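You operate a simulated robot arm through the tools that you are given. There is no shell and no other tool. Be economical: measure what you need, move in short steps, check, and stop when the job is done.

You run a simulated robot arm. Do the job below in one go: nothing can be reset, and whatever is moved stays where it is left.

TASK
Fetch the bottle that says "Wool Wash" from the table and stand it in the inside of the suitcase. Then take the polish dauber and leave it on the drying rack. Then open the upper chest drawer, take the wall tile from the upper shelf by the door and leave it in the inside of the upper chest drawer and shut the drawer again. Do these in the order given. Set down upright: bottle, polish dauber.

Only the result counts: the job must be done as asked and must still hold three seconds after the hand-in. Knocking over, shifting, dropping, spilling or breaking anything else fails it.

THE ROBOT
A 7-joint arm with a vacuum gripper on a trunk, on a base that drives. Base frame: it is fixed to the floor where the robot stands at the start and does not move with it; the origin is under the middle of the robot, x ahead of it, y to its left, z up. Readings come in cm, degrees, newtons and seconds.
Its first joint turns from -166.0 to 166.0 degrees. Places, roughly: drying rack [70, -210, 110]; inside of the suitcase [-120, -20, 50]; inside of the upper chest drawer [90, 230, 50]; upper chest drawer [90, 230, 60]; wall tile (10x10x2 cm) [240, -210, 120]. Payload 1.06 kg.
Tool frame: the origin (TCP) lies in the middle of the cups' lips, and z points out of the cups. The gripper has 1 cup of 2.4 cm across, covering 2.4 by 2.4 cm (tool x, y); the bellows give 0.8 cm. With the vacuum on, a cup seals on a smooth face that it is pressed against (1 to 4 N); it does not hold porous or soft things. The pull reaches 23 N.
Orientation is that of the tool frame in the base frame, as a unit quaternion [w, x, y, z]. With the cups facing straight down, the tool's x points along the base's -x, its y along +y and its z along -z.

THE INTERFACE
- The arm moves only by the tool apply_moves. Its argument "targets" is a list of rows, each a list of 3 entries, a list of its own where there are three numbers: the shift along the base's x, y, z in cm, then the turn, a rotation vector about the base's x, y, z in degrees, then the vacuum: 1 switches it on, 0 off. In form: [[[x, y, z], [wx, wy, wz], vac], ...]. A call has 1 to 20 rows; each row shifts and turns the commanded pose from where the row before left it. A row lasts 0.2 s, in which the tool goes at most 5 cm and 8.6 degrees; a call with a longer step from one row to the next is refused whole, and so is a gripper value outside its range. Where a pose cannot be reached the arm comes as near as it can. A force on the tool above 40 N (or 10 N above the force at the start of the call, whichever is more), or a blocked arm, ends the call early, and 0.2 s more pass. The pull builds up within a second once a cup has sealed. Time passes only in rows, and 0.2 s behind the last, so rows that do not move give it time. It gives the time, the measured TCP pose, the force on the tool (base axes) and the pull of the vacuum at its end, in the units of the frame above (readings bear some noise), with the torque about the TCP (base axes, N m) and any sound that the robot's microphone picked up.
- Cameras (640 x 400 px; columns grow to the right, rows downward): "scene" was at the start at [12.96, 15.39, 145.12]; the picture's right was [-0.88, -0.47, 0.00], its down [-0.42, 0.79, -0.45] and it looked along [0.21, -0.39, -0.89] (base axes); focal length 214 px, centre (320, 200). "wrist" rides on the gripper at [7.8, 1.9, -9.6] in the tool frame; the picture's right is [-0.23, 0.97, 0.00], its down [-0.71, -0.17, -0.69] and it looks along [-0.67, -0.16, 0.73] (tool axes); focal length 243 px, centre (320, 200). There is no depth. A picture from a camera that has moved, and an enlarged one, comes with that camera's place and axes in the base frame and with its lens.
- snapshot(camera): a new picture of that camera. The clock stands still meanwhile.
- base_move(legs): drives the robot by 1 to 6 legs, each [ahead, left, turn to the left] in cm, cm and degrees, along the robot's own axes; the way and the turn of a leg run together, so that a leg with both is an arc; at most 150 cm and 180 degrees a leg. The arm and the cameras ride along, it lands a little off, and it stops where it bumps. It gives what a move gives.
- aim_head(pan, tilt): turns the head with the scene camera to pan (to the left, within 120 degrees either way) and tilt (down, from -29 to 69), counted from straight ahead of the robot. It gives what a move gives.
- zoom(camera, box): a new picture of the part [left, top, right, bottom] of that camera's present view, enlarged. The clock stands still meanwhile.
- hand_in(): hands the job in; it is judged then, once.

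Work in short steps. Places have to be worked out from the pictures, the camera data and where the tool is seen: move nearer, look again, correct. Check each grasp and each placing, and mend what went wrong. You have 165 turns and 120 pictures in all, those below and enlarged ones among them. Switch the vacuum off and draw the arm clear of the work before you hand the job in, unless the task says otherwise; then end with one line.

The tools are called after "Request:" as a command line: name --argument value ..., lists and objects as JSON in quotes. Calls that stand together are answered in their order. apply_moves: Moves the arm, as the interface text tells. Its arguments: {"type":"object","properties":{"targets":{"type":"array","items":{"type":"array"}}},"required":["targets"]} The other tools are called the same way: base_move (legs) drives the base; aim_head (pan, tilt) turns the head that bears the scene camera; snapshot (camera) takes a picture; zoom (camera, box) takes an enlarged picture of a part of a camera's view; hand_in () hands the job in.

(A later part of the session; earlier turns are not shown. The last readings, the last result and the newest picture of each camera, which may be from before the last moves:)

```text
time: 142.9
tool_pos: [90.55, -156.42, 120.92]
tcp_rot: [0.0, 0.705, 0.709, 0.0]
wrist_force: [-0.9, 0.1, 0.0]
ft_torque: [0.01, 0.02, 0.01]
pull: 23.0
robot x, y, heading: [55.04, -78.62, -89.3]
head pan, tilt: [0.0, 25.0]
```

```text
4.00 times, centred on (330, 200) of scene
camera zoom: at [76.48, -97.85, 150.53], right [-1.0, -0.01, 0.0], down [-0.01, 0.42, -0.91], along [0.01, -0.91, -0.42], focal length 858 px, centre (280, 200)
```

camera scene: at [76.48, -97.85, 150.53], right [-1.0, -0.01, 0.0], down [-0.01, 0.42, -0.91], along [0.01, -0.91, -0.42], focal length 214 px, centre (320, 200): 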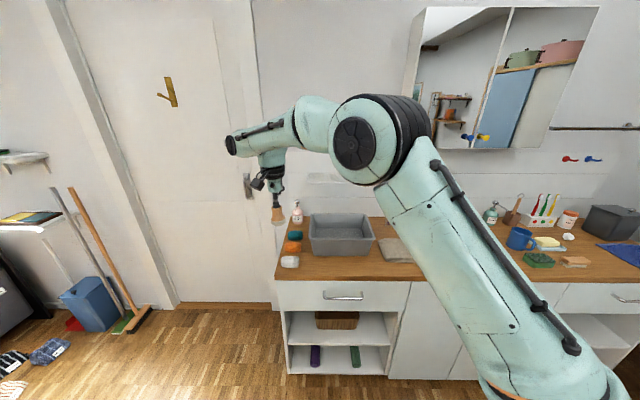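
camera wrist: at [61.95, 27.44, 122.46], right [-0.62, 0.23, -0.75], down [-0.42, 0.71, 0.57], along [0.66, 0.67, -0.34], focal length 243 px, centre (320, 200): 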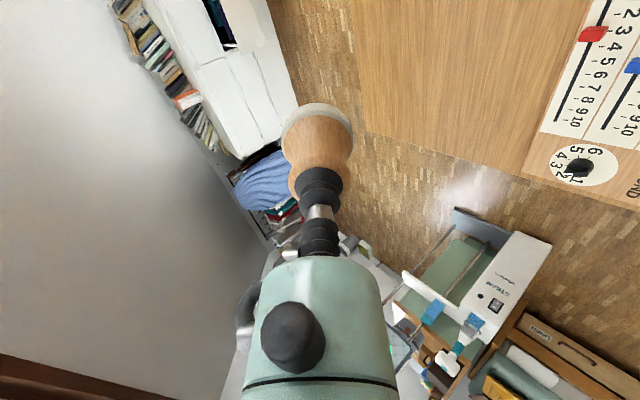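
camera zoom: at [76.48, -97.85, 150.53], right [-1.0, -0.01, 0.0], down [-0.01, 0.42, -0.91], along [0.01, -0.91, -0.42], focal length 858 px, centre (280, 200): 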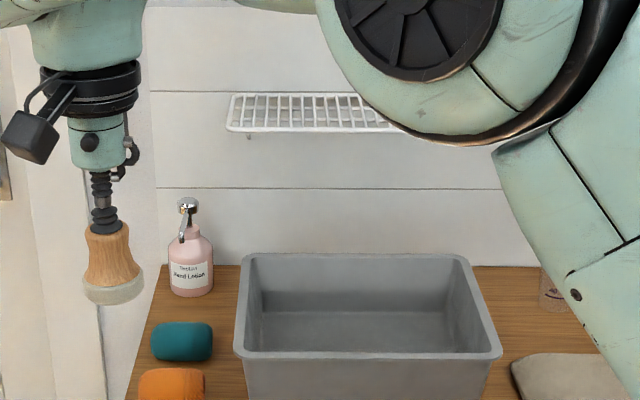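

The white wire rack spans roughly x 56–84, y -201…-215, z≈112. I raise a little and drive 40 cm ahead.

Request:
apply_moves --targets '[[[0, 0, 3], [0, 0, 0], 1], [[0, 0, 3], [0, 0, 0], 1], [[0, 0, 0], [0, 0, 0], 1]]'

Request:
base_move --legs '[[40, 0, 0]]'

Request:
aim_head --pan 0 --tilt 30

Request:
snapshot --camera "scene"

Request:
snapshot --camera "wrist"

```text
time: 143.7
tool_pos: [90.64, -156.39, 126.87]
tcp_rot: [0.001, 0.706, 0.709, 0.0]
wrist_force: [0.1, 0.0, -0.8]
ft_torque: [0.0, 0.0, 0.02]
pull: 22.8
robot x, y, heading: [55.15, -78.4, -89.3]
head pan, tilt: [0.0, 25.0]
```

```text
time: 146.2
tool_pos: [91.18, -196.09, 126.98]
tcp_rot: [0.001, 0.705, 0.709, 0.0]
wrist_force: [-0.5, -0.3, -1.1]
ft_torque: [-0.01, 0.0, 0.0]
pull: 22.4
robot x, y, heading: [56.07, -118.63, -89.2]
head pan, tilt: [0.0, 25.0]
```

```text
time: 146.9
tool_pos: [91.15, -195.98, 126.88]
tcp_rot: [0.0, 0.705, 0.709, 0.0]
wrist_force: [-0.3, -0.6, -0.3]
ft_torque: [0.02, -0.01, -0.01]
pull: 23.1
robot x, y, heading: [55.7, -118.61, -89.1]
head pan, tilt: [0.0, 30.0]
```

```text
53 pictures are left
camera scene: at [77.01, -137.38, 149.73], right [-1.0, -0.01, 0.0], down [-0.01, 0.5, -0.87], along [0.01, -0.87, -0.5], focal length 214 px, centre (320, 200)
```

scene: 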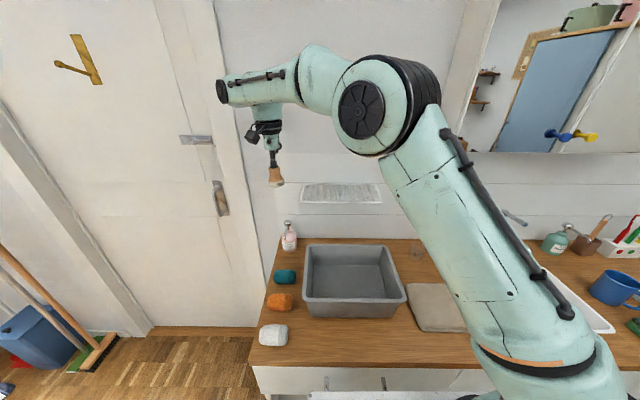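

```text
52 pictures are left
camera wrist: at [93.13, -188.09, 136.38], right [0.97, -0.23, 0.0], down [-0.17, -0.71, 0.68], along [-0.16, -0.67, -0.73], focal length 243 px, centre (320, 200)
```

wrist: 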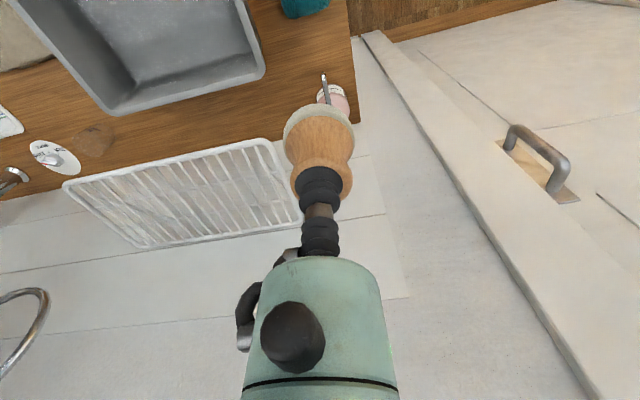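

Rack: x 57–84.5, y -200.3…-215, top z≈112.3. I move the dauber above (75, -207.5).

Request:
apply_moves --targets '[[[-3, -2, 0], [0, 0, 0], 1], [[-3, -2, 0], [0, 0, 0], 1], [[-3, -2, 0], [0, 0, 0], 1], [[-3, -2, 0], [0, 0, 0], 1], [[-3, -2, -1], [0, 0, 0], 1], [[-1.2, -1.5, -2], [0, 0, 0], 1], [[0, 0, -1], [0, 0, 0], 1], [[0, 0, 0], [0, 0, 0], 1]]'

Request:
zoom --camera "scene" --box '[270, 130, 410, 220]'

Request:
snapshot --camera "wrist"

```text
time: 148.7
tool_pos: [74.95, -207.64, 122.99]
tcp_rot: [0.0, 0.705, 0.71, 0.0]
wrist_force: [-0.4, -1.2, 0.6]
ft_torque: [0.01, 0.0, -0.01]
pull: 23.2
robot x, y, heading: [55.82, -118.3, -89.2]
head pan, tilt: [0.0, 30.0]
```

```text
4.44 times, centred on (340, 175) of scene
camera zoom: at [77.0, -137.38, 149.73], right [-1.0, -0.01, 0.0], down [-0.01, 0.5, -0.87], along [0.01, -0.87, -0.5], focal length 953 px, centre (231, 311)
```

zoom: 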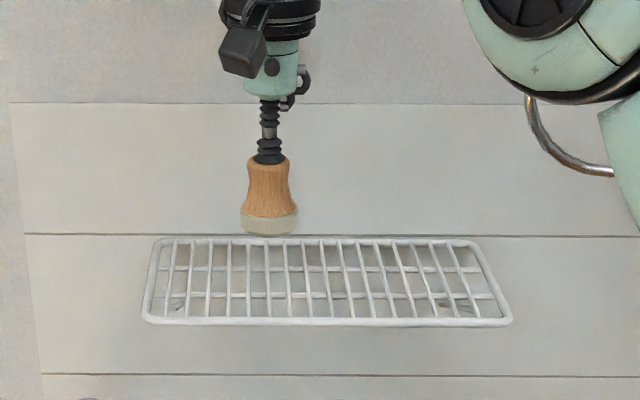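

```text
50 pictures are left
camera wrist: at [76.9, -199.64, 132.35], right [0.97, -0.23, 0.0], down [-0.17, -0.71, 0.68], along [-0.16, -0.67, -0.73], focal length 243 px, centre (320, 200)
```

wrist: 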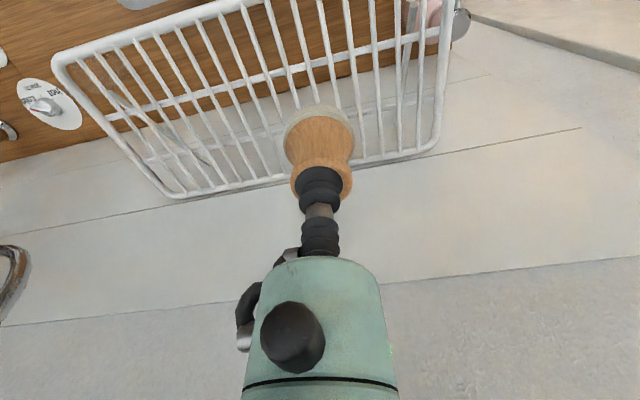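

Dauber is above the rack's middle. I lower until contact.

Request:
apply_moves --targets '[[[0, 0, -1], [0, 0, 0], 1], [[0, 0, -1], [0, 0, 0], 1], [[0, 0, -0.8], [0, 0, 0], 1], [[0, 0, -0.4], [0, 0, 0], 1], [[0, 0, -0.3], [0, 0, 0], 1], [[0, 0, 0], [0, 0, 0], 1]]'

```text
time: 150.1
tool_pos: [75.07, -207.55, 119.4]
tcp_rot: [0.0, 0.705, 0.71, 0.0]
wrist_force: [0.0, 1.0, -0.6]
ft_torque: [0.0, -0.01, 0.0]
pull: 23.1
robot x, y, heading: [55.77, -118.4, -89.4]
head pan, tilt: [0.0, 30.0]
```

Request:
apply_moves --targets '[[[0, 0, -0.3], [0, 0, 0], 1], [[0, 0, -0.3], [0, 0, 0], 1], [[0, 0, 0], [0, 0, 0], 1]]'

Request:
zoom --camera "scene" --box '[290, 150, 370, 215]'

```text
time: 150.9
tool_pos: [74.97, -207.54, 118.84]
tcp_rot: [0.002, 0.704, 0.71, 0.0]
wrist_force: [-2.6, 0.2, 15.0]
ft_torque: [-0.01, -0.14, -0.01]
pull: 23.1
robot x, y, heading: [55.87, -118.64, -89.5]
head pan, tilt: [0.0, 30.0]
```

```text
6.15 times, centred on (330, 182) of scene
camera zoom: at [76.97, -137.31, 149.74], right [-1.0, -0.01, 0.0], down [-0.01, 0.5, -0.87], along [0.01, -0.87, -0.5], focal length 1320 px, centre (258, 308)
```

zoom: 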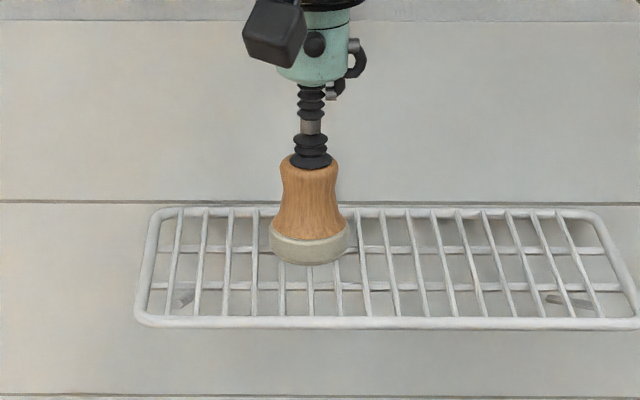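

Contact at 15 N; it stands across the wires. I ease, release and lift.

Request:
apply_moves --targets '[[[0, 0, 0.2], [0, 0, 0], 1], [[0, 0, 0], [0, 0, 0], 0], [[0, 0, 0], [0, 0, 0], 0], [[0, 0, 0], [0, 0, 0], 0], [[0, 0, 0], [0, 0, 0], 0], [[0, 0, 0.4], [0, 0, 0], 0], [[0, 0, 0.6], [0, 0, 0], 0], [[0, 0, 2], [0, 0, 0], 0], [[0, 0, 3], [0, 0, 0], 0], [[0, 0, 4], [0, 0, 0], 0]]'

Request:
zoom --camera "scene" --box '[290, 150, 370, 215]'

```text
time: 153.1
tool_pos: [75.19, -207.52, 128.99]
tcp_rot: [0.001, 0.705, 0.71, 0.0]
wrist_force: [-1.0, -0.5, -0.2]
ft_torque: [-0.01, 0.0, 0.01]
pull: 0.1
robot x, y, heading: [55.81, -118.66, -89.4]
head pan, tilt: [0.0, 30.0]
```

```text
6.15 times, centred on (330, 182) of scene
camera zoom: at [77.01, -137.4, 149.72], right [-1.0, -0.01, 0.0], down [-0.01, 0.5, -0.87], along [0.01, -0.87, -0.5], focal length 1320 px, centre (258, 308)
```

zoom: 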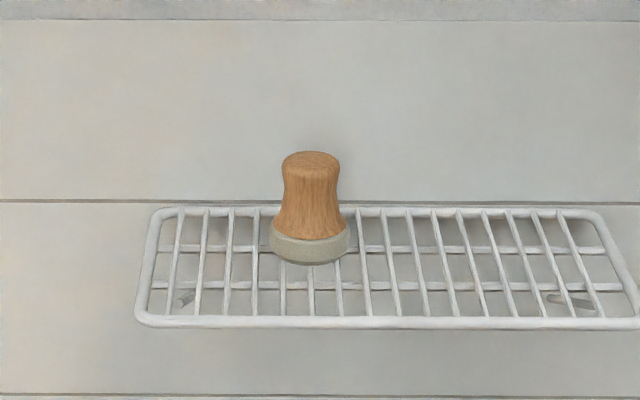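

Dauber stands upright on the rack. Next the drawer: I raise and retract the arm, then drive back and east to look at the chest from the other side of the table.

Request:
apply_moves --targets '[[[0, 1, 3], [0, 0, 0], 0], [[0, 3, 3], [0, 0, 0], 0], [[-1, 4, 1], [0, 0, 0], 0], [[-1, 4, 0], [0, 0, 0], 0], [[-1, 4, 0], [0, 0, 0], 0], [[-1, 4, 0], [0, 0, 0], 0], [[-1, 4, 0], [0, 0, 0], 0], [[-1, 4, 0], [0, 0, 0], 0], [[-1, 4, 0], [0, 0, 0], 0], [[-1, 3, 0], [0, 0, 0], 0]]'

Request:
base_move --legs '[[-38, 0, 0], [0, 100, 0]]'

Request:
aim_head --pan 45 --tilt 15

Request:
snapshot --camera "scene"

Request:
aim_head --pan 118 --tilt 20

Request:
snapshot --camera "scene"

```text
time: 155.3
tool_pos: [66.94, -172.61, 135.97]
tcp_rot: [0.0, 0.704, 0.71, 0.0]
wrist_force: [1.0, 0.7, -0.1]
ft_torque: [0.0, 0.0, 0.03]
pull: 0.0
robot x, y, heading: [55.65, -118.68, -89.3]
head pan, tilt: [0.0, 30.0]
```

```text
time: 162.5
tool_pos: [167.04, -133.79, 136.08]
tcp_rot: [-0.001, 0.707, 0.707, 0.0]
wrist_force: [0.1, 0.2, 0.4]
ft_torque: [0.02, 0.04, 0.02]
pull: 0.0
robot x, y, heading: [155.79, -79.79, -89.6]
head pan, tilt: [0.0, 30.0]
```

```text
time: 163.6
tool_pos: [167.01, -133.88, 136.0]
tcp_rot: [-0.001, 0.707, 0.707, 0.001]
wrist_force: [0.9, 0.0, 0.5]
ft_torque: [0.02, 0.01, -0.03]
pull: 0.0
robot x, y, heading: [156.35, -79.69, -89.5]
head pan, tilt: [45.0, 15.0]
```

```text
47 pictures are left
camera scene: at [183.82, -96.23, 152.15], right [-0.7, -0.71, 0.0], down [-0.18, 0.18, -0.97], along [0.69, -0.68, -0.26], focal length 214 px, centre (320, 200)
```

scene: 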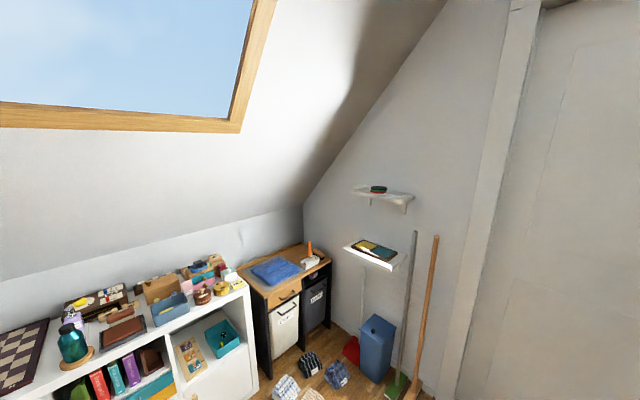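

```text
time: 165.1
tool_pos: [167.05, -133.78, 136.15]
tcp_rot: [0.0, 0.707, 0.707, 0.0]
wrist_force: [0.6, 0.1, -0.2]
ft_torque: [-0.03, -0.01, 0.04]
pull: 0.1
robot x, y, heading: [156.18, -79.69, -89.7]
head pan, tilt: [118.0, 20.0]
```

```text
46 pictures are left
camera scene: at [185.38, -85.25, 151.33], right [0.47, -0.88, 0.0], down [-0.3, -0.16, -0.94], along [0.83, 0.45, -0.34], focal length 214 px, centre (320, 200)
```

scene: 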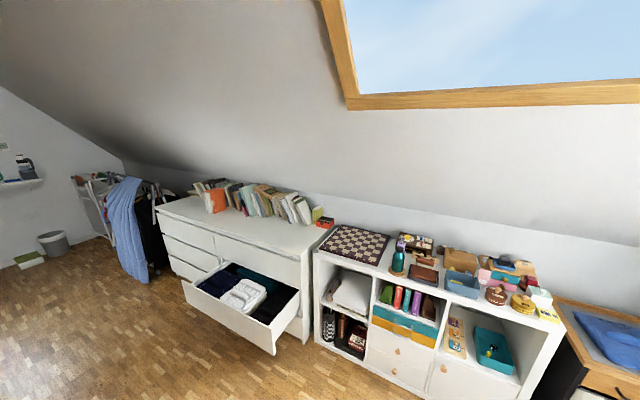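

I turn to face north (+y) and drive up the corridor east of the table to view the chest.

Request:
base_move --legs '[[0, 0, 179.5], [110, 0, 0]]'

Request:
aim_head --pan 20 --tilt 20

Request:
snapshot --camera "scene"

```text
time: 178.1
tool_pos: [145.55, 85.1, 135.99]
tcp_rot: [0.0, -0.704, 0.711, 0.0]
wrist_force: [-0.4, -0.4, 0.7]
ft_torque: [-0.01, -0.02, 0.03]
pull: 0.2
robot x, y, heading: [156.23, 31.21, 89.8]
head pan, tilt: [118.0, 20.0]
```

```text
time: 179.8
tool_pos: [145.63, 85.15, 136.1]
tcp_rot: [0.001, -0.705, 0.709, 0.0]
wrist_force: [-0.5, 0.9, 0.6]
ft_torque: [0.01, 0.0, 0.02]
pull: 0.0
robot x, y, heading: [155.56, 30.66, 89.8]
head pan, tilt: [20.0, 20.0]
```

```text
45 pictures are left
camera scene: at [131.89, 49.63, 151.33], right [0.94, 0.34, 0.0], down [0.12, -0.32, -0.94], along [-0.32, 0.88, -0.34], focal length 214 px, centre (320, 200)
```

scene: 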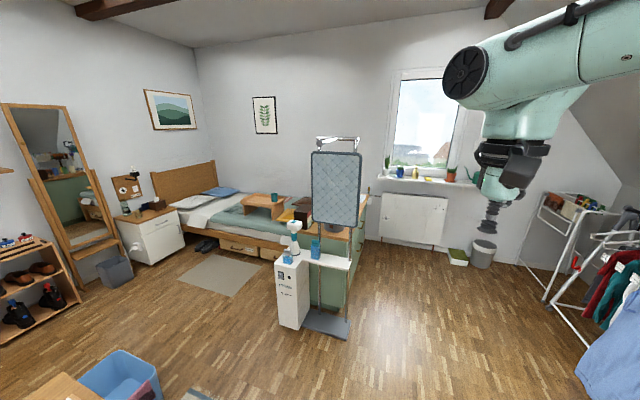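

Request:
zoom --camera "scene" --box '[260, 170, 400, 350]'

```text
2.22 times, centred on (330, 260) of scene
camera zoom: at [131.89, 49.63, 151.33], right [0.94, 0.34, 0.0], down [0.12, -0.32, -0.94], along [-0.32, 0.88, -0.34], focal length 477 px, centre (298, 67)
```

zoom: 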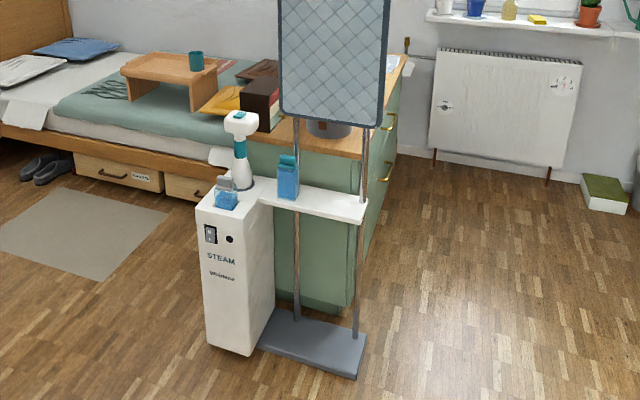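

The drawers have brass handles on the chest's +x face. I drive to about (190, 226) and turn to face -x.

Request:
base_move --legs '[[98, -17, 0], [98, -17, 0], [0, 0, 90]]'

Request:
aim_head --pan 0 --tilt 35

Request:
snapshot --camera "scene"

```text
time: 193.6
tool_pos: [137.5, 217.83, 136.12]
tcp_rot: [0.0, 1.0, -0.013, 0.0]
wrist_force: [-0.2, -0.3, 0.2]
ft_torque: [-0.01, -0.03, 0.0]
pull: 0.2
robot x, y, heading: [191.81, 227.24, 179.0]
head pan, tilt: [20.0, 20.0]
```

```text
time: 194.4
tool_pos: [137.58, 217.98, 136.14]
tcp_rot: [0.001, 1.0, -0.012, 0.0]
wrist_force: [0.2, 0.1, -0.3]
ft_torque: [-0.03, 0.0, -0.01]
pull: 0.0
robot x, y, heading: [192.04, 227.26, 179.2]
head pan, tilt: [0.0, 35.0]
```

```text
43 pictures are left
camera scene: at [172.69, 206.66, 148.95], right [0.02, 1.0, 0.0], down [0.57, -0.01, -0.82], along [-0.82, 0.02, -0.57], focal length 214 px, centre (320, 200)
```

scene: 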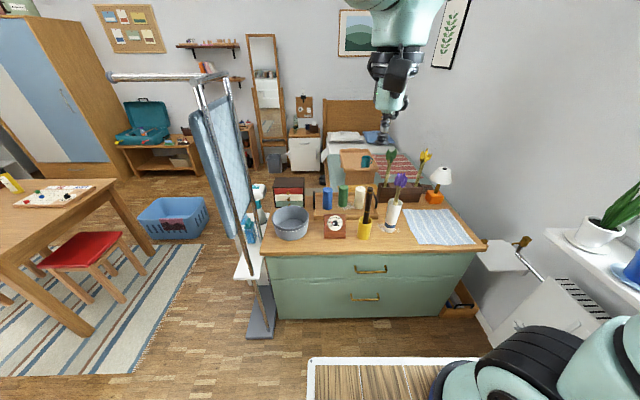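

Request:
zoom --camera "scene" --box '[250, 230, 490, 330]'

Request:
zoom --camera "scene" --box '[340, 250, 400, 312]'

```text
2.67 times, centred on (370, 280) of scene
camera zoom: at [172.69, 206.66, 148.95], right [0.02, 1.0, 0.0], down [0.57, -0.01, -0.82], along [-0.82, 0.02, -0.57], focal length 572 px, centre (187, -13)
```

zoom: 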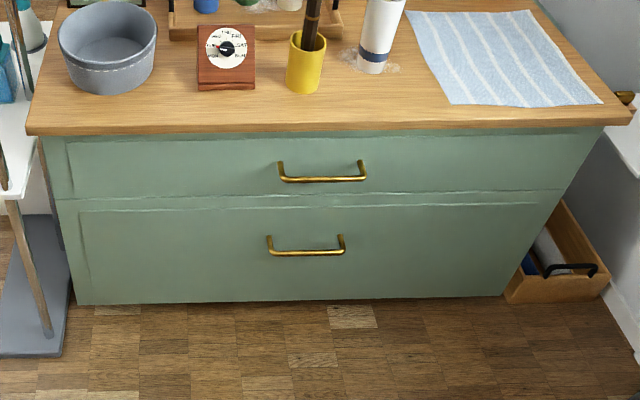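

```text
6.45 times, centred on (370, 281) of scene
camera zoom: at [172.69, 206.66, 148.95], right [0.02, 1.0, 0.0], down [0.57, -0.01, -0.82], along [-0.82, 0.02, -0.57], focal length 1384 px, centre (-3, -323)
```

zoom: 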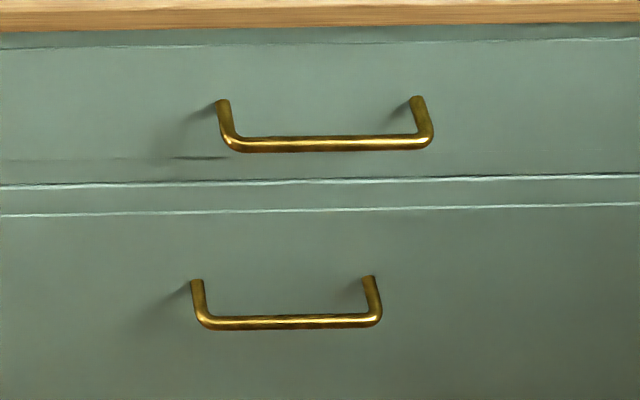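

Upper drawer front: face at x≈101, z 47–63, handle y≈226–241 at z≈56. I'll suck onto the flat front left of the handle (y≈220.5, z≈55.5) and pull by driving back. First I extend and pitch the tool to point -x.

Request:
apply_moves --targets '[[[-4, 0.5, 0], [0, 0, 0], 0], [[-4, 0.5, 0], [0, 0, 0], 0], [[-4, 0.5, 0], [0, 0, 0], 0], [[-4, 0.5, 0], [0, 0, 0], 0], [[-4, 0.5, 0], [0, 8.2, 0], 0], [[-2, 0, 0], [0, 8.2, 0], 0], [[0, 0, 0], [0, 8.2, 0], 0], [[0, 0, 0], [0, 8.2, 0], 0], [[0, 0, 0], [0, 8.2, 0], 0], [[0, 0, 0], [0, 8.2, 0], 0], [[0, 0, 0], [0, 8.2, 0], 0], [[0, 0, 0], [0, 8.2, 0], 0], [[0, 0, 0], [0, 8.2, 0], 0], [[0, 0, 0], [0, 8.2, 0], 0], [[0, 0, 0], [0, 8, 0], 0], [[0, 0, 0], [0, 0, 0], 0]]'

Request:
snapshot --camera "scene"

```text
time: 197.8
tool_pos: [115.45, 220.34, 136.16]
tcp_rot: [-0.009, -0.707, 0.008, 0.707]
wrist_force: [0.1, 0.8, 0.3]
ft_torque: [0.01, -0.02, 0.02]
pull: 0.0
robot x, y, heading: [191.9, 227.5, 178.9]
head pan, tilt: [0.0, 35.0]
```

```text
40 pictures are left
camera scene: at [172.7, 206.67, 148.95], right [0.02, 1.0, 0.0], down [0.57, -0.01, -0.82], along [-0.82, 0.02, -0.57], focal length 214 px, centre (320, 200)
```

scene: 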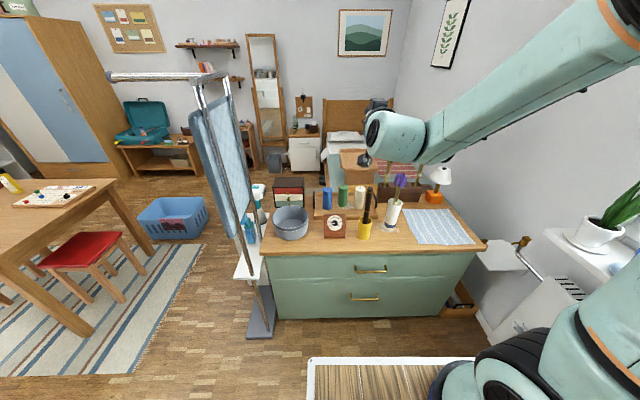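

Tool horizontal now. I lower in stages, watching the elbow on the window side.

Request:
apply_moves --targets '[[[0, 0, -4.5], [0, 0, 0], 0], [[0, 0, -4.5], [0, 0, 0], 0], [[0, 0, -4.5], [0, 0, 0], 0], [[0, 0, -4.5], [0, 0, 0], 0], [[0, 0, -4.5], [0, 0, 0], 0], [[0, 0, -4.5], [0, 0, 0], 0], [[0, 0, -4.5], [0, 0, 0], 0], [[0, 0, -4.5], [0, 0, 0], 0], [[0, 0, -4.5], [0, 0, 0], 0]]'

Request:
snapshot --camera "scene"

```text
time: 199.8
tool_pos: [116.71, 215.25, 100.92]
tcp_rot: [0.007, 0.707, -0.011, -0.707]
wrist_force: [0.1, -0.6, 1.0]
ft_torque: [0.02, 0.01, 0.0]
pull: 0.1
out of reach, approached as far as the arm can: row 3, 4, 5, 6, 7, 8, 9
robot x, y, heading: [192.24, 227.21, 178.8]
head pan, tilt: [0.0, 35.0]
```

```text
39 pictures are left
camera scene: at [172.73, 206.68, 148.95], right [0.02, 1.0, 0.0], down [0.57, -0.01, -0.82], along [-0.82, 0.02, -0.57], focal length 214 px, centre (320, 200)
```

scene: 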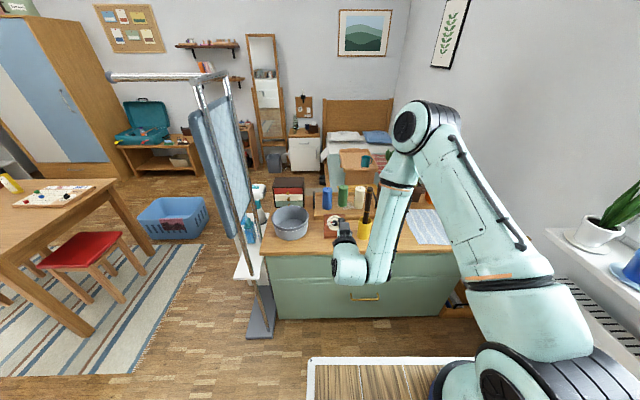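

That orientation runs into joint limits. I go back up and roll the tool 90° (camera to the +y side), the configuration that worked at the table.

Request:
apply_moves --targets '[[[0, 0, 4.5], [0, 0, 0], 0], [[0, 0, 4.5], [0, 0, 0], 0], [[0, 0, 4.5], [0, 0, 0], 0], [[0, 0, 4.5], [0, 0, 0], 0], [[0, 0, 4.5], [0, 0, 0], 0], [[0, 0, 4.5], [0, 0, 0], 0], [[0, 0, 4.5], [0, 0, 0], 0], [[0, 0, 4.5], [0, 0, 0], 0], [[0, 0, 4.5], [8.2, 0, 0], 0], [[0, 0, 0], [8.2, 0, 0], 0], [[0, 0, 0], [8.2, 0, 0], 0], [[0, 0, 0], [8.2, 0, 0], 0], [[0, 0, 0], [8.2, 0, 0], 0], [[0, 0, 0], [8.2, 0, 0], 0], [[0, 0, 0], [8.2, 0, 0], 0], [[0, 0, 0], [8.2, 0, 0], 0], [[0, 0, 0], [8.2, 0, 0], 0], [[0, 0, 0], [8.2, 0, 0], 0], [[0, 0, 0], [8, 0, 0], 0]]'

Request:
snapshot --camera "scene"

```text
time: 203.8
tool_pos: [116.81, 215.33, 141.49]
tcp_rot: [0.494, -0.506, -0.495, 0.506]
wrist_force: [0.0, -0.9, -0.4]
ft_torque: [-0.02, -0.02, -0.01]
pull: 0.0
robot x, y, heading: [191.79, 227.19, 179.0]
head pan, tilt: [0.0, 35.0]
```

```text
38 pictures are left
camera scene: at [172.69, 206.67, 148.95], right [0.02, 1.0, 0.0], down [0.57, -0.01, -0.82], along [-0.82, 0.02, -0.57], focal length 214 px, centre (320, 200)
```

scene: 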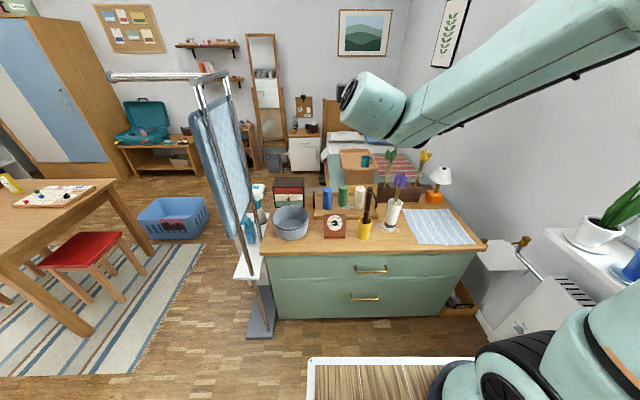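

Request:
apply_moves --targets '[[[0, 0.5, -4.5], [0, 0, 0], 0], [[0, 0.5, -4.5], [0, 0, 0], 0], [[0, 0.5, -4.5], [0, 0, 0], 0], [[0, 0.5, -4.5], [0, 0, 0], 0], [[0, 0.5, -4.5], [0, 0, 0], 0], [[0, 0.5, -4.5], [0, 0, 0], 0], [[0, 0.5, -4.5], [0, 0, 0], 0], [[0, 0.5, -4.5], [0, 0, 0], 0], [[0, 0.5, -4.5], [0, 0, 0], 0]]'

Request:
snapshot --camera "scene"

```text
time: 205.8
tool_pos: [116.88, 219.91, 100.89]
tcp_rot: [0.493, -0.506, -0.494, 0.507]
wrist_force: [0.0, 0.0, -0.7]
ft_torque: [-0.02, -0.02, -0.02]
pull: 0.1
robot x, y, heading: [192.09, 227.1, 178.8]
head pan, tilt: [0.0, 35.0]
```

```text
37 pictures are left
camera scene: at [172.74, 206.66, 148.95], right [0.02, 1.0, 0.0], down [0.57, -0.01, -0.82], along [-0.82, 0.02, -0.57], focal length 214 px, centre (320, 200)
```

scene: 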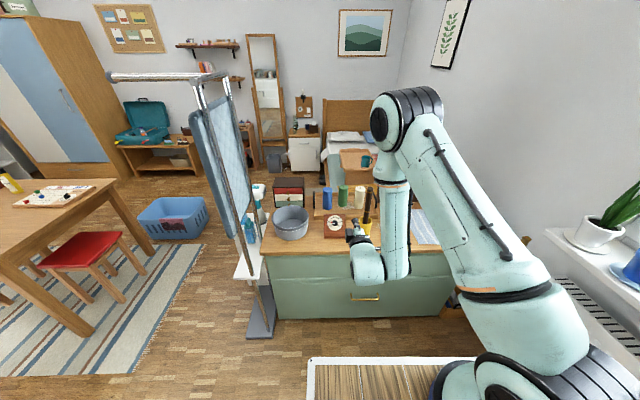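

Works with elbow up. I continue lowering to z≈56.

Request:
apply_moves --targets '[[[0, 0, -4.5], [0, 0, 0], 0], [[0, 0, -4.5], [0, 0, 0], 0], [[0, 0, -4.5], [0, 0, 0], 0], [[0, 0, -4.5], [0, 0, 0], 0], [[0, 0, -4.5], [0, 0, 0], 0], [[0, 0, -4.5], [0, 0, 0], 0], [[0, 0, -4.5], [0, 0, 0], 0], [[0, 0, -4.5], [0, 0, 0], 0], [[0, 0, -4.5], [0, 0, 0], 0], [[0, 0, -4.5], [0, 0, 0], 0]]'

Request:
snapshot --camera "scene"

Request:
snapshot --camera "wrist"

```text
time: 208.0
tool_pos: [116.69, 219.74, 55.98]
tcp_rot: [-0.493, 0.507, 0.493, -0.506]
wrist_force: [-0.2, -0.4, -0.6]
ft_torque: [0.0, 0.01, 0.0]
pull: 0.0
robot x, y, heading: [192.16, 227.28, 179.1]
head pan, tilt: [0.0, 35.0]
```

```text
36 pictures are left
camera scene: at [172.69, 206.66, 148.95], right [0.02, 1.0, 0.0], down [0.57, -0.01, -0.82], along [-0.82, 0.02, -0.57], focal length 214 px, centre (320, 200)
```

scene: 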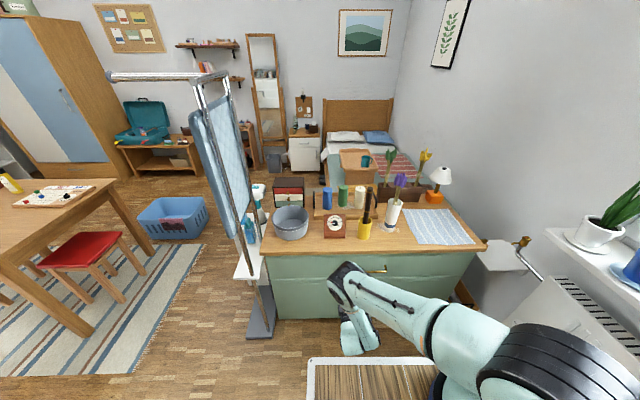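

```text
35 pictures are left
camera wrist: at [126.34, 227.58, 53.73], right [0.0, -0.26, -0.97], down [0.68, -0.7, 0.19], along [-0.73, -0.66, 0.18], focal length 243 px, centre (320, 200)
```

wrist: 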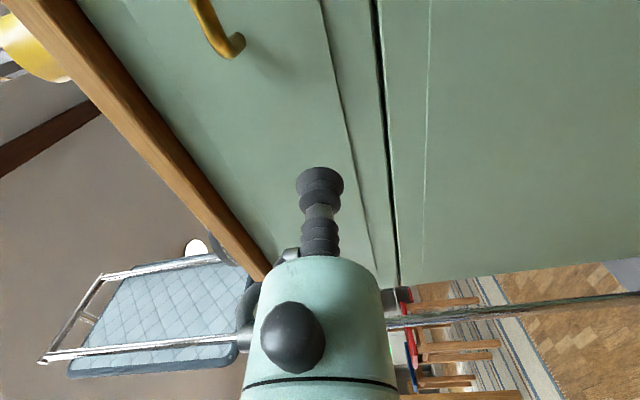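

Face is at x≈102.8, gap under the drawer at z≈50, bevel ≈54, handle ≈60. I raise 3 cm and approach the face with vacuum on.

Request:
apply_moves --targets '[[[-2, 0, 3], [0, 0, 0], 1], [[-4, 0, 0], [0, 0, 0], 1], [[-3, 0, 0], [0, 0, 0], 1], [[-2, 0, 0], [0, 0, 0], 1], [[-1, 0, 0], [0, 0, 0], 1], [[-0.5, 0, 0], [0, 0, 0], 1], [[0, 0, 0], [0, 0, 0], 1]]'

Request:
snapshot --camera "wrist"

```text
time: 209.6
tool_pos: [104.36, 219.81, 59.11]
tcp_rot: [-0.493, 0.507, 0.493, -0.506]
wrist_force: [2.9, -0.2, 4.6]
ft_torque: [-0.11, 0.04, 0.02]
pull: 22.6
robot x, y, heading: [191.99, 227.02, 178.9]
head pan, tilt: [0.0, 35.0]
```

```text
34 pictures are left
camera wrist: at [113.92, 227.58, 56.81], right [0.0, -0.26, -0.97], down [0.69, -0.7, 0.19], along [-0.73, -0.66, 0.18], focal length 243 px, centre (320, 200)
```

wrist: 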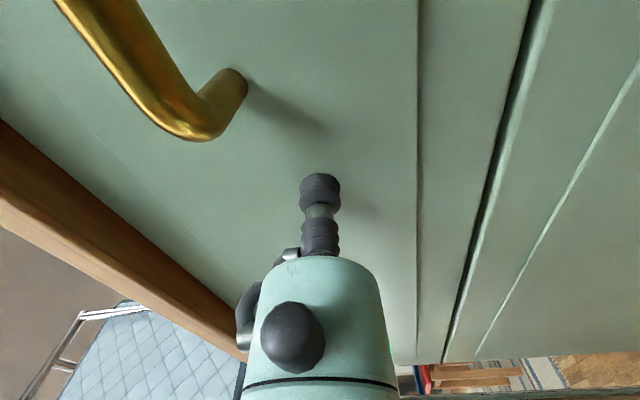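

Sealed on the drawer front (22.6 N). I pull by backing the base 6 cm and check.

Request:
base_move --legs '[[-6, 0, 0]]'

```text
time: 210.6
tool_pos: [110.27, 219.67, 58.93]
tcp_rot: [-0.493, 0.506, 0.494, -0.506]
wrist_force: [-1.9, 10.4, 1.7]
ft_torque: [0.02, 0.02, 0.13]
pull: 22.7
robot x, y, heading: [197.96, 226.86, 178.5]
head pan, tilt: [0.0, 35.0]
```

Drawer follows, with a side load of 10 N. I continue pulling with the arm, straight along +x, easing the side load.

Request:
apply_moves --targets '[[[0, 0.15, 0], [0, 0, 0], 1], [[1, 0.1, 0], [0, 0, 0], 1], [[1.5, 0, 0], [0, 0, 0], 1], [[1.5, 0, 0], [0, 0, 0], 1], [[1.5, 0, 0], [0, 0, 0], 1], [[1.5, 0, 0], [0, 0, 0], 1]]'

Request:
snapshot --camera "scene"

```text
time: 212.0
tool_pos: [117.41, 220.02, 59.08]
tcp_rot: [-0.494, 0.507, 0.493, -0.506]
wrist_force: [-1.2, -7.5, 6.8]
ft_torque: [0.12, -0.03, -0.01]
pull: 23.1
robot x, y, heading: [198.29, 226.83, 179.0]
head pan, tilt: [0.0, 35.0]
```

```text
33 pictures are left
camera scene: at [178.79, 206.52, 148.95], right [0.02, 1.0, 0.0], down [0.57, -0.01, -0.82], along [-0.82, 0.02, -0.57], focal length 214 px, centre (320, 200)
```

scene: 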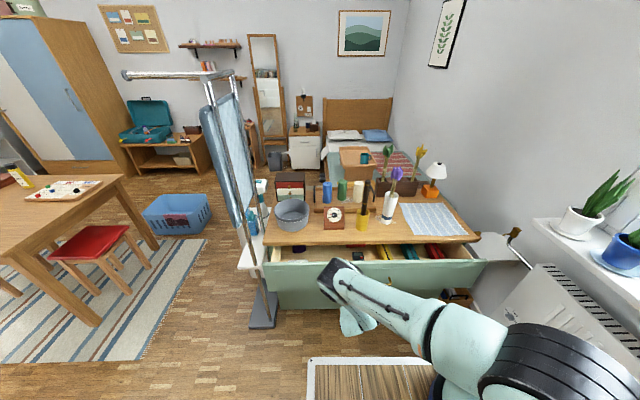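

Drawer is opening (~13 cm); it has contents in compartments. I pull 9 cm more.

Request:
apply_moves --targets '[[[0, -0.12, -0.1], [0, 0, 0], 1], [[1.5, 0, 0], [0, 0, 0], 1], [[1.5, 0, 0], [0, 0, 0], 1], [[1.5, 0, 0], [0, 0, 0], 1], [[1.5, 0, 0], [0, 0, 0], 1], [[1.5, 0, 0], [0, 0, 0], 1], [[1.5, 0, 0], [0, 0, 0], 1], [[0, 0, 0], [0, 0, 0], 1]]'

Request:
zoom --camera "scene" --box '[250, 180, 500, 320]'

```text
time: 213.8
tool_pos: [126.42, 219.91, 58.87]
tcp_rot: [-0.493, 0.507, 0.494, -0.505]
wrist_force: [0.7, 10.6, -4.2]
ft_torque: [0.08, -0.01, 0.05]
pull: 22.8
robot x, y, heading: [197.69, 227.35, 179.0]
head pan, tilt: [0.0, 35.0]
```

```text
2.56 times, centred on (375, 250) of scene
camera zoom: at [178.76, 206.56, 148.95], right [0.02, 1.0, 0.0], down [0.57, -0.01, -0.82], along [-0.82, 0.02, -0.57], focal length 549 px, centre (179, 72)
```

zoom: 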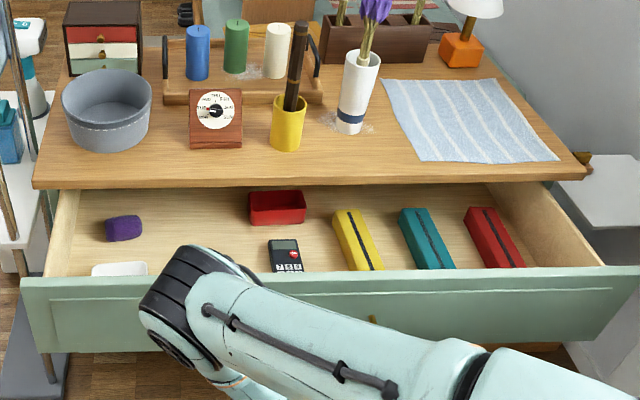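

Drawer open ~22 cm with a free area left of the calculator (about (111, 212)). I release the front and back off.

Request:
apply_moves --targets '[[[0, 0.1, 0.05], [0, 0, 0], 1], [[0, 0, 0], [0, 0, 0], 0], [[0, 0, 0], [0, 0, 0], 0], [[0, 0, 0], [0, 0, 0], 0], [[0, 0, 0], [0, 0, 0], 0], [[1, 0, 0], [0, 0, 0], 0], [[2, 0, 0], [0, 0, 0], 0], [[3, 0, 0], [0, 0, 0], 0]]'

Request:
base_move --legs '[[-15, 0, 0]]'

Request:
zoom --camera "scene" --box '[240, 180, 490, 320]'

```text
time: 215.6
tool_pos: [132.48, 219.8, 58.87]
tcp_rot: [-0.493, 0.508, 0.494, -0.506]
wrist_force: [0.0, 0.3, 0.5]
ft_torque: [-0.02, 0.02, 0.0]
pull: 0.0
robot x, y, heading: [197.86, 227.3, 178.9]
head pan, tilt: [0.0, 35.0]
```

```text
time: 216.9
tool_pos: [147.54, 219.62, 58.94]
tcp_rot: [-0.493, 0.507, 0.494, -0.506]
wrist_force: [0.5, 0.0, 0.4]
ft_torque: [0.03, 0.0, -0.01]
pull: 0.0
robot x, y, heading: [212.85, 227.17, 179.0]
head pan, tilt: [0.0, 35.0]
```

```text
2.56 times, centred on (365, 250) of scene
camera zoom: at [193.84, 206.25, 148.95], right [0.02, 1.0, 0.0], down [0.57, -0.01, -0.82], along [-0.82, 0.02, -0.57], focal length 549 px, centre (205, 72)
```

zoom: 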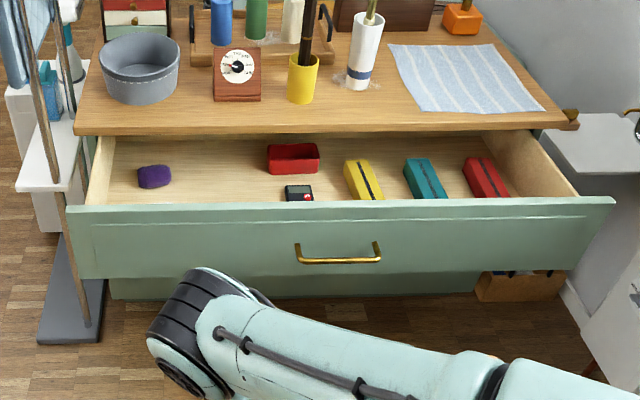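

Drawer stays open. I raise the arm and restore the downward tool orientation.

Request:
apply_moves --targets '[[[0, 0, 4.5], [0, 0, 0], 0], [[0, 0, 4.5], [0, 0, 0], 0], [[0, 0, 4.5], [0, 0, 0], 0], [[0, 0, 4.5], [0, 0, 0], 0], [[0, 0, 4.5], [0, 0, 0], 0], [[0, 0, 4.5], [0, 0, 0], 0], [[0, 0, 4.5], [0, 0, 0], 0], [[0, 0, 4.5], [0, 0, 0], 0], [[0, 0, 4.5], [0, 0, 0], 0], [[0, 0, 4.5], [0, 0, 0], 0], [[0, 0, 4.5], [0, 0, 0], 0], [[0, 0, 4.5], [0, 0, 0], 0], [[0, 0, 4.5], [0, 0, 0], 0], [[0, 0, 4.5], [0, 0, 0], 0], [[0, 0, 4.5], [0, 0, 0], 0], [[0, 0, 4.5], [0, 0, 0], 0], [[0, 0, 4.5], [0, 0, 0], 0]]'

Request:
apply_moves --targets '[[[0, 0, 0], [0, -8.5, 0], 0], [[0, 0, 0], [0, -8.5, 0], 0], [[0, 0, 0], [0, -8.5, 0], 0], [[0, 0, 0], [0, -8.5, 0], 0], [[0, 0, 0], [0, -8.5, 0], 0], [[0, 0, 0], [0, -8.5, 0], 0], [[0, 0, 0], [0, -8.5, 0], 0], [[0, 0, 0], [0, -8.5, 0], 0], [[0, 0, 0], [0, -8.5, 0], 0], [[0, 0, 0], [0, -8.5, 0], 0], [[0, 0, 0], [0, -5, 0], 0], [[0, 0, 0], [0, 0, 0], 0]]'

Request:
snapshot --camera "scene"

```text
time: 220.5
tool_pos: [139.94, 215.58, 132.01]
tcp_rot: [-0.493, 0.507, 0.494, -0.505]
wrist_force: [-0.2, -0.3, -0.1]
ft_torque: [0.03, 0.0, 0.01]
pull: 0.0
out of reach, approached as far as the arm can: row 8, 9, 10, 11, 12, 13
robot x, y, heading: [213.31, 227.33, 178.6]
head pan, tilt: [0.0, 35.0]
```

```text
time: 223.1
tool_pos: [139.82, 215.68, 132.07]
tcp_rot: [0.0, 0.716, 0.698, 0.0]
wrist_force: [0.4, 0.1, -0.4]
ft_torque: [0.02, 0.02, 0.02]
pull: 0.0
robot x, y, heading: [212.97, 227.1, 179.0]
head pan, tilt: [0.0, 35.0]
```

```text
30 pictures are left
camera scene: at [193.85, 206.25, 148.95], right [0.02, 1.0, 0.0], down [0.57, -0.01, -0.82], along [-0.82, 0.02, -0.57], focal length 214 px, centre (320, 200)
```

scene: 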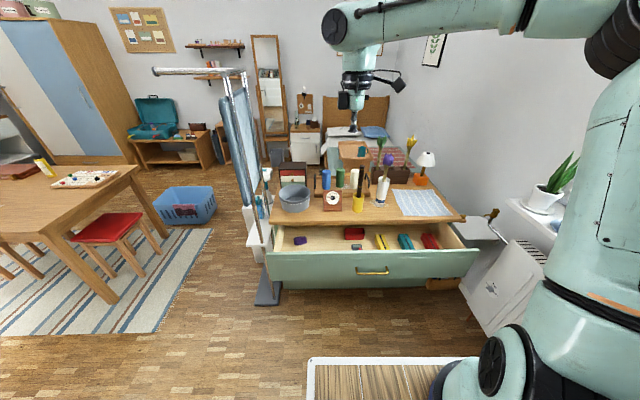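

Arm is up. I yaw back to standard, then turn and drive down the corridor toward the door shelf.

Request:
apply_moves --targets '[[[0, 0, 0], [0, 0, -8.5], 0], [[0, 0, 0], [0, 0, -8.5], 0], [[0, 0, 0], [0, 0, -8.5], 0], [[0, 0, 0], [0, 0, -8.5], 0], [[0, 0, 0], [0, 0, -8.5], 0], [[0, 0, 0], [0, 0, -8.5], 0], [[0, 0, 0], [0, 0, -8.5], 0], [[0, 0, 0], [0, 0, -8.5], 0], [[0, 0, 0], [0, 0, -8.5], 0], [[0, 0, 0], [0, 0, -8.5], 0], [[0, 0, 0], [0, 0, -6], 0], [[0, 0, 0], [0, 0, 0], 0]]'

Request:
base_move --legs '[[0, 0, 91], [110, -17, 0], [110, -13, 0], [80, 0, 0]]'

Request:
aim_head --pan 25 --tilt 15

Request:
snapshot --camera "scene"

```text
time: 225.7
tool_pos: [140.06, 215.66, 132.04]
tcp_rot: [0.001, 1.0, -0.023, 0.0]
wrist_force: [0.3, -0.3, 0.0]
ft_torque: [0.0, 0.05, 0.0]
pull: 0.0
robot x, y, heading: [212.77, 226.79, 178.9]
head pan, tilt: [0.0, 35.0]
```

```text
time: 244.5
tool_pos: [201.61, -147.49, 132.12]
tcp_rot: [0.001, 0.709, 0.705, 0.001]
wrist_force: [-0.7, -0.6, 0.3]
ft_torque: [0.0, -0.01, -0.04]
pull: 0.1
robot x, y, heading: [187.66, -74.88, -88.9]
head pan, tilt: [0.0, 35.0]
```

```text
time: 245.4
tool_pos: [201.64, -147.52, 132.11]
tcp_rot: [0.0, 0.709, 0.705, 0.001]
wrist_force: [0.5, 0.1, -0.4]
ft_torque: [-0.04, -0.03, -0.01]
pull: 0.0
robot x, y, heading: [187.48, -75.28, -88.7]
head pan, tilt: [25.0, 15.0]
```

```text
29 pictures are left
camera scene: at [212.91, -93.0, 152.14], right [-0.9, -0.44, 0.0], down [-0.11, 0.23, -0.97], along [0.42, -0.87, -0.26], focal length 214 px, centre (320, 200)
```

scene: 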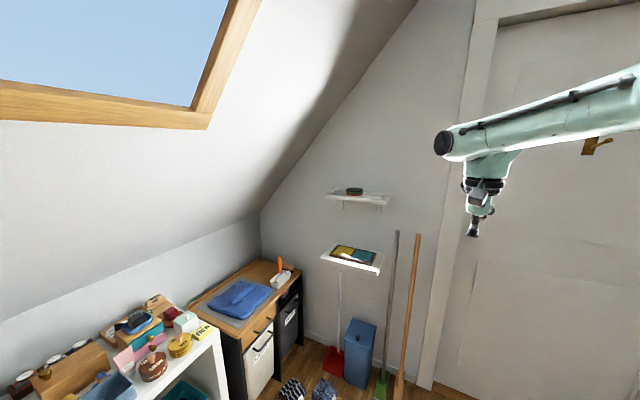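

Request:
zoom --camera "scene" --box '[310, 170, 410, 290]'

```text
3.33 times, centred on (360, 230) of scene
camera zoom: at [212.91, -93.0, 152.14], right [-0.9, -0.44, 0.0], down [-0.11, 0.23, -0.97], along [0.42, -0.87, -0.26], focal length 715 px, centre (187, 100)
```

zoom: 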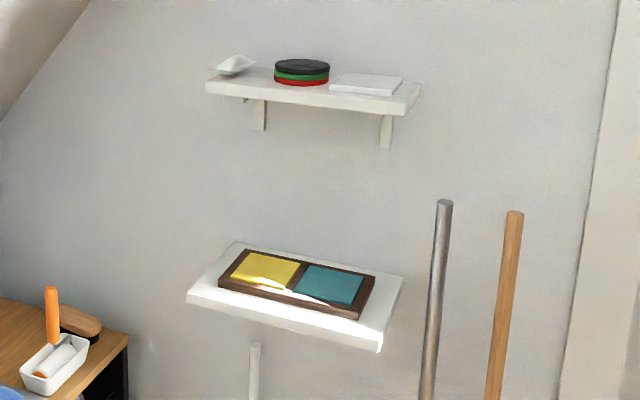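

The white tile lies at the right end of the upper shelf, around (238, -210, 124). I raise slightly and drive closer.

Request:
apply_moves --targets '[[[0, 0, 3], [0, 0, 0], 0], [[0, 0, 3], [0, 0, 0], 0]]'

Request:
base_move --legs '[[48, 15, 0]]'

Request:
snapshot --camera "scene"

Request:
snapshot --camera "wrist"

```text
time: 246.0
tool_pos: [201.64, -147.57, 138.02]
tcp_rot: [0.001, 0.709, 0.706, 0.001]
wrist_force: [-0.3, -0.4, 0.5]
ft_torque: [0.02, 0.02, -0.01]
pull: 0.0
robot x, y, heading: [187.85, -74.82, -88.9]
head pan, tilt: [25.0, 15.0]
```

```text
time: 249.0
tool_pos: [217.49, -195.51, 138.01]
tcp_rot: [0.0, 0.709, 0.706, 0.0]
wrist_force: [0.6, 0.5, -0.8]
ft_torque: [0.03, -0.02, 0.0]
pull: 0.0
robot x, y, heading: [203.42, -122.57, -89.0]
head pan, tilt: [25.0, 15.0]
```

```text
27 pictures are left
camera scene: at [228.68, -140.97, 152.15], right [-0.9, -0.44, 0.0], down [-0.11, 0.23, -0.97], along [0.43, -0.87, -0.26], focal length 214 px, centre (320, 200)
```

scene: 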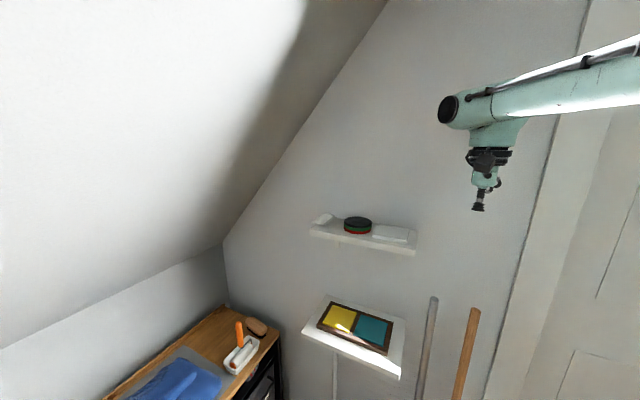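

```text
26 pictures are left
camera wrist: at [219.53, -187.63, 147.5], right [0.97, -0.24, 0.0], down [-0.18, -0.71, 0.68], along [-0.16, -0.66, -0.73], focal length 243 px, centre (320, 200)
```

wrist: 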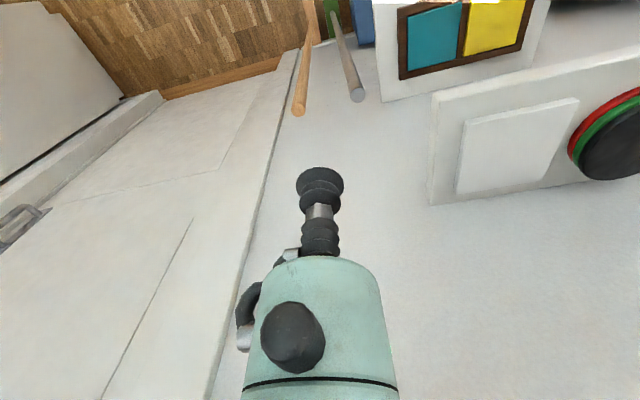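

Triangulated tile top centre: (235.9, -205.4, 125). I move above it and descend to 127.

Request:
apply_moves --targets '[[[3.5, -2, 0], [0, 0, 0], 0], [[3.5, -2, 0], [0, 0, 0], 0], [[3.5, -2, 0], [0, 0, 0], 0], [[3.5, -2, 0], [0, 0, 0], 0], [[3.5, -2, 0], [0, 0, 0], 0], [[1, 0.1, -2.5], [0, 0, 0], 0], [[0, 0, -3], [0, 0, 0], 0], [[0, 0, -3], [0, 0, 0], 0], [[0, 0, -2], [0, 0, 0], 0], [[0, 0, 0], [0, 0, 0], 0]]'

Request:
snapshot --camera "wrist"

```text
time: 251.2
tool_pos: [235.99, -205.43, 127.45]
tcp_rot: [0.0, 0.708, 0.706, 0.0]
wrist_force: [1.6, -0.8, -0.5]
ft_torque: [0.01, -0.03, 0.01]
pull: 0.0
out of reach, approached as far as the arm can: row 5
robot x, y, heading: [203.14, -122.76, -89.0]
head pan, tilt: [25.0, 15.0]
```

```text
25 pictures are left
camera wrist: at [237.98, -197.51, 136.98], right [0.97, -0.24, 0.0], down [-0.18, -0.71, 0.68], along [-0.16, -0.66, -0.73], focal length 243 px, centre (320, 200)
```

wrist: 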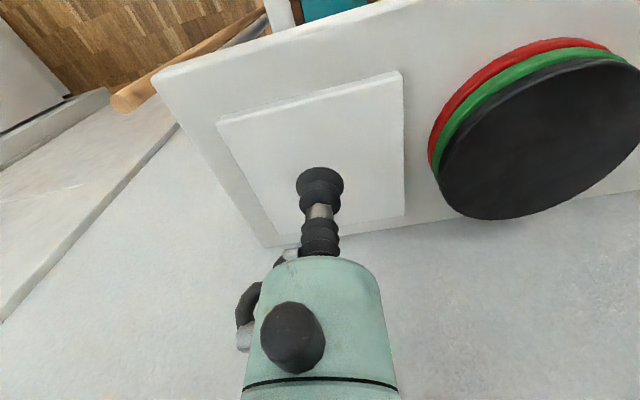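

Centred over the tile. I press down with vacuum on.

Request:
apply_moves --targets '[[[0, 0, -1.2], [0, 0, 0], 1], [[0, 0, -0.5], [0, 0, 0], 1], [[0, 0, -0.4], [0, 0, 0], 1], [[0, 0, -0.3], [0, 0, 0], 1], [[0, 0, 0], [0, 0, 0], 1], [[0, 0, 0], [0, 0, 0], 1]]'

```text
time: 252.6
tool_pos: [235.92, -205.35, 125.15]
tcp_rot: [0.0, 0.709, 0.706, 0.001]
wrist_force: [-1.2, -1.3, 1.6]
ft_torque: [-0.01, 0.02, 0.03]
pull: 23.1
robot x, y, heading: [203.28, -122.96, -88.8]
head pan, tilt: [25.0, 15.0]
```

Sealed (23.1 N). I lift slowly, then move it away from the wall.

Request:
apply_moves --targets '[[[0, 0, 0.5], [0, 0, 0], 1], [[0, 0, 1], [0, 0, 0], 1], [[0, 0, 2], [0, 0, 0], 1], [[0, 0, 3], [0, 0, 0], 1], [[0, 0, 3], [0, 0, 0], 1], [[-1, 2, 1], [0, 0, 0], 1], [[-2, 3, 0], [0, 0, 0], 1], [[-2, 3, 0], [0, 0, 0], 1], [[-2, 3, 0], [0, 0, 0], 1], [[-2, 3, 0], [0, 0, 0], 1], [[-2, 3, 0], [0, 0, 0], 1], [[-2, 3, 0], [0, 0, 0], 1], [[-2, 3, 0], [0, 0, 0], 1], [[-2, 3, 0], [0, 0, 0], 1], [[0, 0, 0], [0, 0, 0], 1]]'

Request:
snapshot --camera "wrist"

```text
time: 255.8
tool_pos: [219.06, -179.38, 135.62]
tcp_rot: [0.0, 0.709, 0.705, 0.0]
wrist_force: [0.8, -0.5, -2.2]
ft_torque: [0.08, -0.02, -0.02]
pull: 23.0
robot x, y, heading: [203.37, -123.1, -89.0]
head pan, tilt: [25.0, 15.0]
```

```text
24 pictures are left
camera wrist: at [220.96, -171.56, 145.09], right [0.97, -0.24, 0.0], down [-0.18, -0.71, 0.68], along [-0.16, -0.66, -0.73], focal length 243 px, centre (320, 200)
```

wrist: 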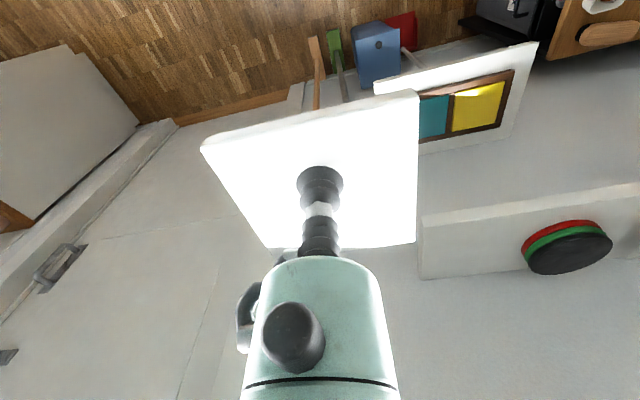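

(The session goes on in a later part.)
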